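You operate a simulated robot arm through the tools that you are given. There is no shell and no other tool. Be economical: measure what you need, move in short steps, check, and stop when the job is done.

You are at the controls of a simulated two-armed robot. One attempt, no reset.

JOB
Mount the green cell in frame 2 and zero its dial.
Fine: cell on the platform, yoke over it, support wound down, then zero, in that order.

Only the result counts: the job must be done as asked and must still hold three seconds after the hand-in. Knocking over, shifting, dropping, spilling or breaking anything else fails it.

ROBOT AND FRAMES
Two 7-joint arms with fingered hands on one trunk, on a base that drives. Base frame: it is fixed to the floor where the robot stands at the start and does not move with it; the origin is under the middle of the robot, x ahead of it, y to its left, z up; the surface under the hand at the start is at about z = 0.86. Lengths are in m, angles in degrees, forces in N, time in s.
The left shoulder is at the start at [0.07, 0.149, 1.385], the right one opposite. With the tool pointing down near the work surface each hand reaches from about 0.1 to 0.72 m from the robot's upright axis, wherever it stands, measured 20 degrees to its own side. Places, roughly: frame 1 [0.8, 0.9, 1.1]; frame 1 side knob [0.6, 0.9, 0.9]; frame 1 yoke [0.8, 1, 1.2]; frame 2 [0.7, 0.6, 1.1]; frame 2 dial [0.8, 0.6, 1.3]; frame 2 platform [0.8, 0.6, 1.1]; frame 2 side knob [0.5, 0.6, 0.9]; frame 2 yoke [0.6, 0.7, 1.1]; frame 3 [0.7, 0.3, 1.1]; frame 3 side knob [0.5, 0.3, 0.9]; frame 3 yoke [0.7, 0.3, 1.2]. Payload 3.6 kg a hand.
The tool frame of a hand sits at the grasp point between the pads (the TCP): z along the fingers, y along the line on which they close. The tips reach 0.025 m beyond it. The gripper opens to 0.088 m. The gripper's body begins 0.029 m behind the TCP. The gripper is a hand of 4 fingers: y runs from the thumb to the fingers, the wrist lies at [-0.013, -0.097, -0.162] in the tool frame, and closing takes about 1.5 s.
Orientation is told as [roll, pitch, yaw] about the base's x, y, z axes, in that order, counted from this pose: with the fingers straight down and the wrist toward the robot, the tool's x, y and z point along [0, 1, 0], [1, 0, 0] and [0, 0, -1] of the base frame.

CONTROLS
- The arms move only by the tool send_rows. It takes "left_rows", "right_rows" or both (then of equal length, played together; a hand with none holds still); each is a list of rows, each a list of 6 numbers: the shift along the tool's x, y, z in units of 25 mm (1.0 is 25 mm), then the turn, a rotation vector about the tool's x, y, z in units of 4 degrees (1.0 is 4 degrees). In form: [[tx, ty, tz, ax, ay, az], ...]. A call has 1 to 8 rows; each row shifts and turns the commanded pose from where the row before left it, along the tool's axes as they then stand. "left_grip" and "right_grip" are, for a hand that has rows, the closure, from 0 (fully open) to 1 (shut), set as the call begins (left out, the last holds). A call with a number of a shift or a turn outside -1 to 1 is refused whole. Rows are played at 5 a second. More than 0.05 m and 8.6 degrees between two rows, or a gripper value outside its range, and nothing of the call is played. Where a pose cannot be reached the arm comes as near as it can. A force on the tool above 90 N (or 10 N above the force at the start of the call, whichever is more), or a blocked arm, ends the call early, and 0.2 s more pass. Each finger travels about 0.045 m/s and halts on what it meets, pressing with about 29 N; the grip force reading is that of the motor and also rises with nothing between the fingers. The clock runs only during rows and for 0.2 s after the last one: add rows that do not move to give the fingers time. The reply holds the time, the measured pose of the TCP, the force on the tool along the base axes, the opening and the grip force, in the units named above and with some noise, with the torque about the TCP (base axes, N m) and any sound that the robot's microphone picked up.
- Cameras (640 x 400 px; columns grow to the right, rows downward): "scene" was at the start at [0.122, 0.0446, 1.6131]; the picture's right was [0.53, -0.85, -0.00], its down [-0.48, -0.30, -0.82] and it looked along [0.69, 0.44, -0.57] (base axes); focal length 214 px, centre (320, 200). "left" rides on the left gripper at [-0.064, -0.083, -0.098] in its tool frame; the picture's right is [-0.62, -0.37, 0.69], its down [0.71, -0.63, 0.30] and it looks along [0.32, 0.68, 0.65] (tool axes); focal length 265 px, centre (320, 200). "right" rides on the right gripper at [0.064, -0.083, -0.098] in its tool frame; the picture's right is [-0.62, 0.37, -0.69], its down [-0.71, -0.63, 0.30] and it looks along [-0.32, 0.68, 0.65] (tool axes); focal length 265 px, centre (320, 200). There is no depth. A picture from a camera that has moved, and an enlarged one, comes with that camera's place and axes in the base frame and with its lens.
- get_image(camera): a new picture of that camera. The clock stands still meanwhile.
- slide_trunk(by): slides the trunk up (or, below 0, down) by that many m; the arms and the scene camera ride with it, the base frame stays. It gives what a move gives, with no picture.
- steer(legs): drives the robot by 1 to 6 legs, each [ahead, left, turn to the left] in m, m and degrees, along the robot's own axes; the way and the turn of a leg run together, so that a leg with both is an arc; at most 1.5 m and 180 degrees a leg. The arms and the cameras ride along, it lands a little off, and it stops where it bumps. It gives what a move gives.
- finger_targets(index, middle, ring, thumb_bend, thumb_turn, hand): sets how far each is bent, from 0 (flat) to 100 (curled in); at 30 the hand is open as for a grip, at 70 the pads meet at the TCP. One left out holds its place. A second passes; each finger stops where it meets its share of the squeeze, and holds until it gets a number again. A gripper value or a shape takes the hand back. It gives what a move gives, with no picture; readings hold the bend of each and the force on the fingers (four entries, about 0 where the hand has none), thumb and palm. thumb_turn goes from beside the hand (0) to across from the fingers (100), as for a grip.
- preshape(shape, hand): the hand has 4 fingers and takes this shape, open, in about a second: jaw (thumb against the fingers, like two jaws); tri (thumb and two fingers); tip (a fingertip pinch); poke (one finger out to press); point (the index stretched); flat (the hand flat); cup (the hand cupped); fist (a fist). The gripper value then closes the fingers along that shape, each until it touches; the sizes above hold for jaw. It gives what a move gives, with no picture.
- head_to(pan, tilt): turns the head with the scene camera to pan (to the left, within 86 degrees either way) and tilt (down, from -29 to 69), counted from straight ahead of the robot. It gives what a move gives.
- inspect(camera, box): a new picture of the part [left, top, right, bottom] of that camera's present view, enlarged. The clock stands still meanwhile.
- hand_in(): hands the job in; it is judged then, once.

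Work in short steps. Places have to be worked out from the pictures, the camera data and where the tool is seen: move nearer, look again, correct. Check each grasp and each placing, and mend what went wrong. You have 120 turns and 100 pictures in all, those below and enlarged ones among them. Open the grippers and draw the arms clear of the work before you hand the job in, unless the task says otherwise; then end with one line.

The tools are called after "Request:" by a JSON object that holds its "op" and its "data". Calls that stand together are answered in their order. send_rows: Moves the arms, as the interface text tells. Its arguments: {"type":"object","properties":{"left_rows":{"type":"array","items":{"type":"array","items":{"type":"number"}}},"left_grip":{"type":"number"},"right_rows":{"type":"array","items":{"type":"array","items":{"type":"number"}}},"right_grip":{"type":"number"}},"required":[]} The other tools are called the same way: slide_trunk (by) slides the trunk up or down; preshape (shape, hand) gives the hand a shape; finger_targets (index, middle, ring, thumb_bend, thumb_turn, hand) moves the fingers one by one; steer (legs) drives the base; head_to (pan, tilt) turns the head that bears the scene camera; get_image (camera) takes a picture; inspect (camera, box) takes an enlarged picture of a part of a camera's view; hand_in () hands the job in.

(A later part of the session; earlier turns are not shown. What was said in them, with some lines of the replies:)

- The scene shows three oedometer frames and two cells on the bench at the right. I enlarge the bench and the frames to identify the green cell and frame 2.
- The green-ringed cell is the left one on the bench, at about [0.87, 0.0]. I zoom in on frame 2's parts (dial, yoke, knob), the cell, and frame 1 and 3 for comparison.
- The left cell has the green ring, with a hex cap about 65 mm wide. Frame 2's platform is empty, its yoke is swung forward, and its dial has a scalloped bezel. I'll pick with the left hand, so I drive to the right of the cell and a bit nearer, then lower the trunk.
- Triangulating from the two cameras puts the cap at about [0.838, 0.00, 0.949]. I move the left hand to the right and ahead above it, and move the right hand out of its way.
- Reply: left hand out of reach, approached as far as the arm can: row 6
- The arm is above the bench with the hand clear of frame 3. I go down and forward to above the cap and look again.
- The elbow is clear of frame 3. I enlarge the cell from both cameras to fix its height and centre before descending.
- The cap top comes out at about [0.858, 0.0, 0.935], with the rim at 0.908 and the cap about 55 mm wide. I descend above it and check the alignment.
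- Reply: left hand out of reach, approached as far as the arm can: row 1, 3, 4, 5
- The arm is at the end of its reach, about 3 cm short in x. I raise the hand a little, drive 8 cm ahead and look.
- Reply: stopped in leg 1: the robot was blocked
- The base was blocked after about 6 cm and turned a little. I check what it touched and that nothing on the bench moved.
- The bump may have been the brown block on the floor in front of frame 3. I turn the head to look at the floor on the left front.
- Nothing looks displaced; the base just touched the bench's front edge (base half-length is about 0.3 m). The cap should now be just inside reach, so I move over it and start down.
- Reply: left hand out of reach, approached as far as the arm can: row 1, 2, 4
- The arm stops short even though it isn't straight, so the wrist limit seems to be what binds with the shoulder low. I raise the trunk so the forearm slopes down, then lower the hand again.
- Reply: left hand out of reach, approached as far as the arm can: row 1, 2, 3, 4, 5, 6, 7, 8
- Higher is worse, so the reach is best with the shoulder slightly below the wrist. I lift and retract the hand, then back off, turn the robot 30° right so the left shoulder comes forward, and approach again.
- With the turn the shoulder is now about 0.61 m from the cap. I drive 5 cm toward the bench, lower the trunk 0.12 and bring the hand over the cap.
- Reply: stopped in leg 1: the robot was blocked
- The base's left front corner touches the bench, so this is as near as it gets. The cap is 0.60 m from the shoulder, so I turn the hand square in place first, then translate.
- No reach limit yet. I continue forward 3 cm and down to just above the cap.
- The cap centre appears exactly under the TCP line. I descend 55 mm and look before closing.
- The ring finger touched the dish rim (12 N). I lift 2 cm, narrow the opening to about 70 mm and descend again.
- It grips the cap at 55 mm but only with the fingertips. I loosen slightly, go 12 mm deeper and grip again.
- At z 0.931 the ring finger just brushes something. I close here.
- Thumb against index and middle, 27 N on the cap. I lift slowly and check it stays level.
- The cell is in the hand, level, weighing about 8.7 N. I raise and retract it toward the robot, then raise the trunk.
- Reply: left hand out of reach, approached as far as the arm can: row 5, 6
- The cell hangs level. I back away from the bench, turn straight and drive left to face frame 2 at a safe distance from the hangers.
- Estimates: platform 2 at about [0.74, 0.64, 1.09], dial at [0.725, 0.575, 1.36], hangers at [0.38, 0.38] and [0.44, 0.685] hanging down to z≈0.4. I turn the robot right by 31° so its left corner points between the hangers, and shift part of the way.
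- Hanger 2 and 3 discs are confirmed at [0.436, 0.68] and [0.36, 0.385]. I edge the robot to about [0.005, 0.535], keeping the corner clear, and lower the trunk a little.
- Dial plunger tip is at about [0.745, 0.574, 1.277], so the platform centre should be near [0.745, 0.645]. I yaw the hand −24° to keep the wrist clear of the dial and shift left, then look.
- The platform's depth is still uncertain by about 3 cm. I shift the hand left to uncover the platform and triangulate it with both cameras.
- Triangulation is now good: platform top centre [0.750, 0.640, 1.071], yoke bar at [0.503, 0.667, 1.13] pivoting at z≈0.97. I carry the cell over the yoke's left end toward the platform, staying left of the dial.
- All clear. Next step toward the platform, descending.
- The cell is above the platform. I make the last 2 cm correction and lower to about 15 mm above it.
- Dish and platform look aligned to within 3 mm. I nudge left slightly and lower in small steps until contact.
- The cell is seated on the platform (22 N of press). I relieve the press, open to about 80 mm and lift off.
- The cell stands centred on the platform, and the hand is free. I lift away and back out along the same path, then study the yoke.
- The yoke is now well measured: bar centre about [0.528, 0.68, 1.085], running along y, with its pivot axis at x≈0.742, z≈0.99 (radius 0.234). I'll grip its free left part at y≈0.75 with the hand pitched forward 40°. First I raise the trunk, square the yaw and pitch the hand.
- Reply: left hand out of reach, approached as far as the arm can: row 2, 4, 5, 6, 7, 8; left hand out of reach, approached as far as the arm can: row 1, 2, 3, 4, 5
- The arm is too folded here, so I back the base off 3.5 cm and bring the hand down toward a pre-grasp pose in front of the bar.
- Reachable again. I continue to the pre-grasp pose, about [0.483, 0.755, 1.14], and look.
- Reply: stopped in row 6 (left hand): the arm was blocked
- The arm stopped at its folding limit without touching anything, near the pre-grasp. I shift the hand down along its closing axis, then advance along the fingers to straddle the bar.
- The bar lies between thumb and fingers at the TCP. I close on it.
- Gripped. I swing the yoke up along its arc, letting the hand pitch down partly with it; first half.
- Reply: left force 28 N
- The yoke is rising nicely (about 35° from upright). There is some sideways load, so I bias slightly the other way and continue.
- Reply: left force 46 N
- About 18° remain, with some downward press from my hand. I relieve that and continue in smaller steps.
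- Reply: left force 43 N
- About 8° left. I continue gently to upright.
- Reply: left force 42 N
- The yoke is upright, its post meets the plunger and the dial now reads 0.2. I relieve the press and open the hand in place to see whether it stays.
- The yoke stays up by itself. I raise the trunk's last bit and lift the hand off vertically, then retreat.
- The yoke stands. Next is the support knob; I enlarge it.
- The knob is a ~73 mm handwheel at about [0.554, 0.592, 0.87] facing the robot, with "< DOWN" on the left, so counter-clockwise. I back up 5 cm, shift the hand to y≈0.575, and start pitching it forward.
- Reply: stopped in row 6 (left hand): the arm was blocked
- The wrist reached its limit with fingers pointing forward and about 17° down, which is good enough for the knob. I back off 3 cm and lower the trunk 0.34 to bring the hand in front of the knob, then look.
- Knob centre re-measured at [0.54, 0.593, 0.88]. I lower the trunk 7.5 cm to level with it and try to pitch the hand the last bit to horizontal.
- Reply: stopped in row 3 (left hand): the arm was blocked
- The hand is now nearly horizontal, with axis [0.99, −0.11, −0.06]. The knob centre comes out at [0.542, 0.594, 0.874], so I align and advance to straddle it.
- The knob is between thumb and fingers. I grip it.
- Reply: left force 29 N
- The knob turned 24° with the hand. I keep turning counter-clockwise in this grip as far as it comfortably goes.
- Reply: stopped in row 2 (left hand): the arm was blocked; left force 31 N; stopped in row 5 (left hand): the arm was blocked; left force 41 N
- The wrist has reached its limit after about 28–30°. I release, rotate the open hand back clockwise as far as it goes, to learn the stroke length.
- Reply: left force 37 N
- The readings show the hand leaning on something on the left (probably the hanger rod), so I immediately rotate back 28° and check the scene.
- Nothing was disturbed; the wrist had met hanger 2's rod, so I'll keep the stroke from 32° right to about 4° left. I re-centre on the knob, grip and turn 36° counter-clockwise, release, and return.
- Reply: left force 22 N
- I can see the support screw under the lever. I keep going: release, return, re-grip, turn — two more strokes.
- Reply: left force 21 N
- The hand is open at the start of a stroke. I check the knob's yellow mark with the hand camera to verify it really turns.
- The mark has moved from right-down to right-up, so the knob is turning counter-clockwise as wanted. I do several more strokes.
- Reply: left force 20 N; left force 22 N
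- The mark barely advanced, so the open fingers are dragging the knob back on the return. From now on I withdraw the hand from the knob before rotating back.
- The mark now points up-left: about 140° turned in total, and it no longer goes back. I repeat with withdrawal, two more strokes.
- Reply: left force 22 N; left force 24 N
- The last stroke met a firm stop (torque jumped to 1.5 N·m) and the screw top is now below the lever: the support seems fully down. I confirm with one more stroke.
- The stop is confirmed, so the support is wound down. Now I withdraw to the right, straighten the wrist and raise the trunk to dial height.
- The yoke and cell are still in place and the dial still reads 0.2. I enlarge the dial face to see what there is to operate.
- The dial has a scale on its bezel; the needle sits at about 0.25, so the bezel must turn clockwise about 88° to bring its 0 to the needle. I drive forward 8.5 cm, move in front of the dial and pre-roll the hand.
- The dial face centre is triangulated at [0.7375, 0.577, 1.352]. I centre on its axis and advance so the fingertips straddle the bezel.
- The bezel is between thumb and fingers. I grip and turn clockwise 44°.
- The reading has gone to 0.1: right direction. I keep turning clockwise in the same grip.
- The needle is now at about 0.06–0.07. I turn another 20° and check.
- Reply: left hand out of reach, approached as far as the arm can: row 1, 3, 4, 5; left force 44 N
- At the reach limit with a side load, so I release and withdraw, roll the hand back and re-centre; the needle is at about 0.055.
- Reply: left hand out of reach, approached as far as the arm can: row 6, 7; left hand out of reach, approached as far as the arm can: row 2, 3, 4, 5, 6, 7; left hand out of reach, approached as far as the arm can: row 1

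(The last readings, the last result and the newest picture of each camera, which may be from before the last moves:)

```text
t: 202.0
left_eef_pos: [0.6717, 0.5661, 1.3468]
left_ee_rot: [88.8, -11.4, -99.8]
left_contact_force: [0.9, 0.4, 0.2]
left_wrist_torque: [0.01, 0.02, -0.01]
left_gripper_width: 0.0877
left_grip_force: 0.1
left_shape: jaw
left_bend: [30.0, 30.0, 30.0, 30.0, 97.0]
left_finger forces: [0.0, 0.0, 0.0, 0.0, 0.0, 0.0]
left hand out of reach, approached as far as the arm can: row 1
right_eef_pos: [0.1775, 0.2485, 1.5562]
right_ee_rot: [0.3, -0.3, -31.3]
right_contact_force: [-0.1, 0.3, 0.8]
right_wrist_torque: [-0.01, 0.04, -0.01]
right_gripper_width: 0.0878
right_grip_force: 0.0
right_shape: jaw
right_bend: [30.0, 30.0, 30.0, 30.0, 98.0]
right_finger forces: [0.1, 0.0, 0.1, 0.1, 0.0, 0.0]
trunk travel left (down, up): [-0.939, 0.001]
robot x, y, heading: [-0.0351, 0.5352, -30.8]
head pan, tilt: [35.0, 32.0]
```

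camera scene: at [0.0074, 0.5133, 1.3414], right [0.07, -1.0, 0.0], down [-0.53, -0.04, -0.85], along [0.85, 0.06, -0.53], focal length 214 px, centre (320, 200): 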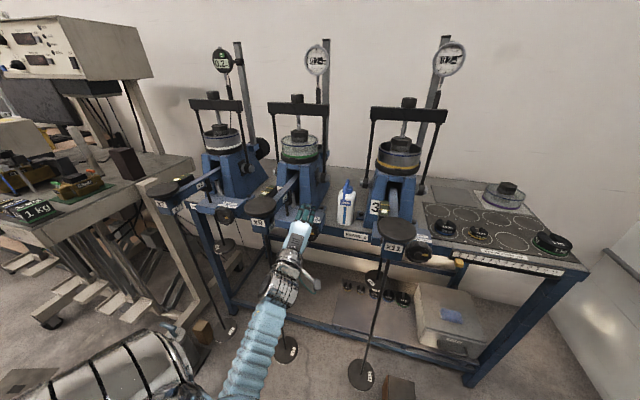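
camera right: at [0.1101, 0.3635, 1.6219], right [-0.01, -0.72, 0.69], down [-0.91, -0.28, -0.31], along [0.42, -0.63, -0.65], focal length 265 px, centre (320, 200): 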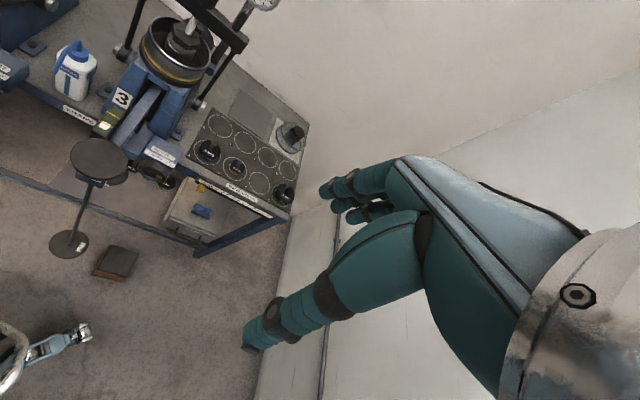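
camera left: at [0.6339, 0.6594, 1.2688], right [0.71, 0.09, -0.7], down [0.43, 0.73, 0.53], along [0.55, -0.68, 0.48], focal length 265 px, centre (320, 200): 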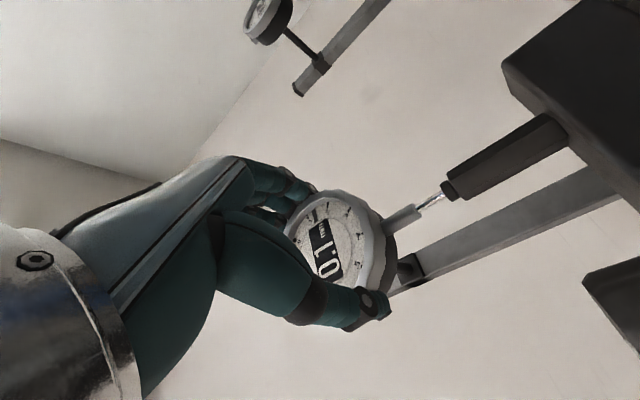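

Roll is back to about 79°. I roll back another 28°, re-centre on the dial axis and advance.

Request:
{"op": "send_rows", "data": {"left_rows": [[0, 0, 0, 0, 0, -1], [0, 0, 0, 0, 0, -1], [0, 0, 0, 0, 0, -1], [0, 0, 0, 0, 0, -1], [0, 0, 0, 0, 0, -1], [0, 0, 0, 0, 0, -1], [0, 0, 0, 0, 0, -1], [0.73, -0.52, 0, 0, 0, 0]]}}

Request:
{"op": "send_rows", "data": {"left_rows": [[0, 0, 0.6, 0, 0, 0], [0, 0, 0.6, 0, 0, 0], [0, 0, 0.6, 0, 0, 0]]}}

Request:
{"op": "inspect", "data": {"camera": "left", "box": [200, 130, 440, 350]}}

```text
t: 203.8
left_eef_pos: [0.6756, 0.5863, 1.3519]
left_ee_rot: [88.5, -39.3, -99.0]
left_contact_force: [0.6, 0.6, 0.0]
left_wrist_torque: [-0.01, 0.0, 0.02]
left_gripper_width: 0.0879
left_grip_force: 0.1
left_shape: jaw
left_bend: [30.0, 30.0, 30.0, 30.0, 97.0]
left_finger forces: [0.0, 0.0, 0.0, 0.0, 0.0, 0.0]
right_eef_pos: [0.1779, 0.2475, 1.555]
right_ee_rot: [0.3, -0.2, -31.3]
right_contact_force: [0.1, 0.0, -0.3]
right_wrist_torque: [-0.01, 0.02, -0.01]
right_gripper_width: 0.0879
right_grip_force: 0.0
right_shape: jaw
right_bend: [30.0, 30.0, 30.0, 30.0, 98.0]
right_finger forces: [0.0, 0.0, 0.1, 0.0, 0.0, 0.0]
trunk travel left (down, up): [-0.939, 0.001]
robot x, y, heading: [-0.0373, 0.5338, -30.8]
head pan, tilt: [35.0, 32.0]
```

```text
t: 204.6
left_eef_pos: [0.7185, 0.5776, 1.3517]
left_ee_rot: [88.5, -39.5, -98.9]
left_contact_force: [-0.5, -1.6, -0.4]
left_wrist_torque: [-0.02, 0.04, -0.01]
left_gripper_width: 0.0879
left_grip_force: 0.1
left_shape: jaw
left_bend: [30.0, 30.0, 30.0, 30.0, 97.0]
left_finger forces: [0.1, 0.0, 0.1, 0.0, 0.1, 0.0]
right_eef_pos: [0.1799, 0.2474, 1.5561]
right_ee_rot: [0.3, -0.3, -31.3]
right_contact_force: [0.0, 0.8, -0.9]
right_wrist_torque: [-0.02, 0.0, 0.02]
right_gripper_width: 0.0877
right_grip_force: 0.1
right_shape: jaw
right_bend: [30.0, 30.0, 30.0, 30.0, 98.0]
right_finger forces: [0.0, 0.0, 0.1, 0.1, 0.1, 0.0]
trunk travel left (down, up): [-0.939, 0.001]
robot x, y, heading: [-0.0352, 0.5374, -30.9]
head pan, tilt: [35.0, 32.0]
```

```text
1.82 times, centred on (320, 240) of left
camera zoom: at [0.6251, 0.6191, 1.2509], right [0.65, -0.22, -0.73], down [0.46, 0.87, 0.15], along [0.6, -0.43, 0.67], focal length 483 px, centre (320, 127)
```

zoom: 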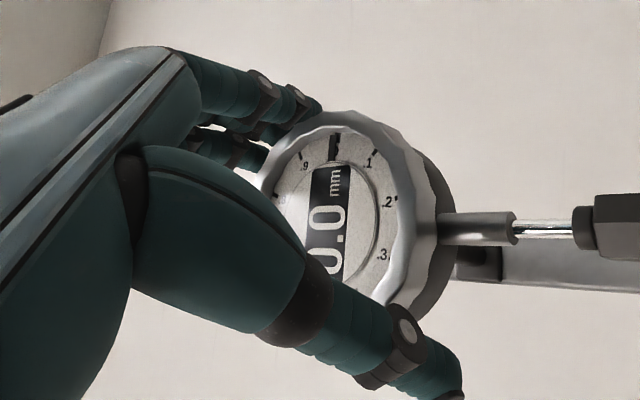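

The dial now reads 0.0 with the needle exactly over the 0 mark. The fingers are not touching, so I withdraw straight back and check.

Request:
{"op": "send_rows", "data": {"left_rows": [[0, 0, -0.6, 0, 0, 0], [0, 0, -0.8, 0, 0, 0], [0, 0, -1, 0, 0, 0], [0, 0, -1, 0, 0, 0], [0, 0, -1, 0, 0, 0]]}}

Request:
{"op": "steer", "data": {"legs": [[-0.13, -0.08, 0]]}}

Request:
{"op": "inspect", "data": {"camera": "scene", "box": [280, 140, 370, 260]}}

```text
t: 205.8
left_eef_pos: [0.6087, 0.5958, 1.3548]
left_ee_rot: [88.6, -39.3, -99.0]
left_contact_force: [-0.9, -0.2, 0.0]
left_wrist_torque: [-0.01, -0.02, 0.0]
left_gripper_width: 0.0877
left_grip_force: 0.1
left_shape: jaw
left_bend: [30.0, 30.0, 30.0, 30.0, 97.0]
left_finger forces: [0.0, 0.0, 0.0, 0.0, 0.0, 0.1]
right_eef_pos: [0.1787, 0.2486, 1.5564]
right_ee_rot: [0.3, -0.3, -31.3]
right_contact_force: [-0.2, -0.4, -0.2]
right_wrist_torque: [-0.01, -0.02, 0.05]
right_gripper_width: 0.0876
right_grip_force: 0.0
right_shape: jaw
right_bend: [30.0, 30.0, 30.0, 30.0, 98.0]
right_finger forces: [0.1, 0.0, 0.0, 0.1, 0.0, 0.1]
trunk travel left (down, up): [-0.939, 0.001]
robot x, y, heading: [-0.0363, 0.5334, -30.7]
head pan, tilt: [35.0, 32.0]
```

```text
t: 208.1
left_eef_pos: [0.4626, 0.5965, 1.3521]
left_ee_rot: [88.3, -39.4, -99.0]
left_contact_force: [0.0, 0.5, -0.2]
left_wrist_torque: [-0.01, -0.03, -0.02]
left_gripper_width: 0.0881
left_grip_force: 0.1
left_shape: jaw
left_bend: [30.0, 30.0, 30.0, 30.0, 97.0]
left_finger forces: [0.0, 0.0, 0.0, 0.0, 0.0, 0.0]
right_eef_pos: [0.0323, 0.247, 1.556]
right_ee_rot: [0.2, -0.1, -31.3]
right_contact_force: [-0.3, 0.6, -0.7]
right_wrist_torque: [-0.04, 0.02, 0.0]
right_gripper_width: 0.0879
right_grip_force: 0.1
right_shape: jaw
right_bend: [30.0, 30.0, 30.0, 30.0, 98.0]
right_finger forces: [0.0, 0.1, 0.0, 0.0, 0.1, 0.0]
trunk travel left (down, up): [-0.939, 0.001]
robot x, y, heading: [-0.1894, 0.5294, -30.9]
head pan, tilt: [35.0, 32.0]
```

```text
3.33 times, centred on (325, 200) of scene
camera zoom: at [-0.0538, 0.5137, 1.681], right [0.07, -1.0, 0.0], down [-0.53, -0.04, -0.85], along [0.84, 0.06, -0.53], focal length 715 px, centre (303, 200)
```

zoom: 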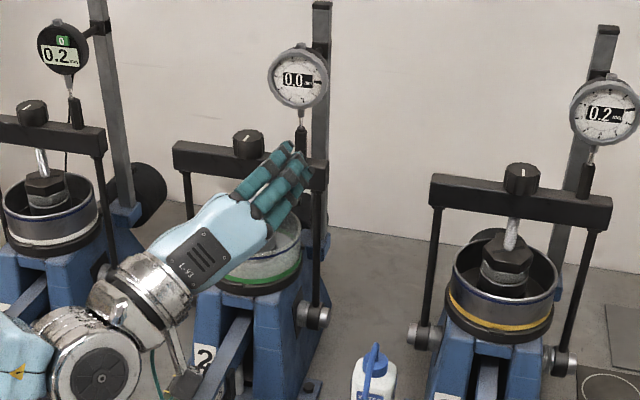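

Everything stands: cell, yoke, and dial at 0.0, with the neighbours unchanged. One close look at the dial and one at the whole scene before handing in.

Request:
{"op": "inspect", "data": {"camera": "scene", "box": [310, 150, 336, 180]}}

Request:
{"op": "get_image", "data": {"camera": "scene"}}

```text
13.33 times, centred on (323, 165) of scene
camera zoom: at [-0.0538, 0.5137, 1.681], right [0.07, -1.0, 0.0], down [-0.53, -0.04, -0.85], along [0.84, 0.06, -0.53], focal length 2860 px, centre (280, 667)
```

zoom: 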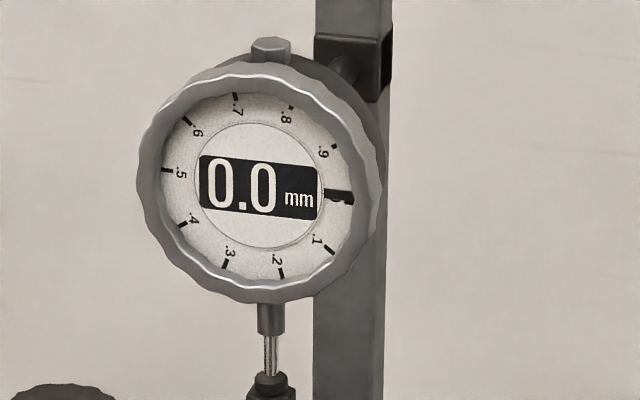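

```text
3 pictures are left
camera scene: at [-0.0538, 0.5137, 1.681], right [0.07, -1.0, 0.0], down [-0.53, -0.04, -0.85], along [0.84, 0.06, -0.53], focal length 214 px, centre (320, 200)
```

scene: 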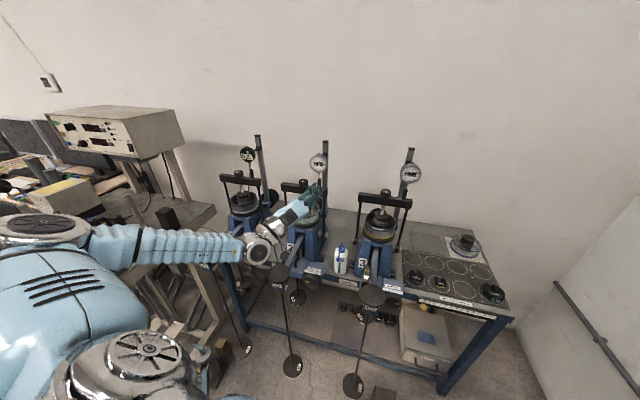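

The needle is over 0 and the reading is 0.0. Both hands are open and clear of the work, so I hand in.

Request:
{"op": "hand_in", "data": {}}

```text
The job is handed in.
```

The green cell is on frame 2's platform with the yoke over it, the support is wound down to its stop, and the dial reads 0.0. I did the steps in that order and have handed the job in.
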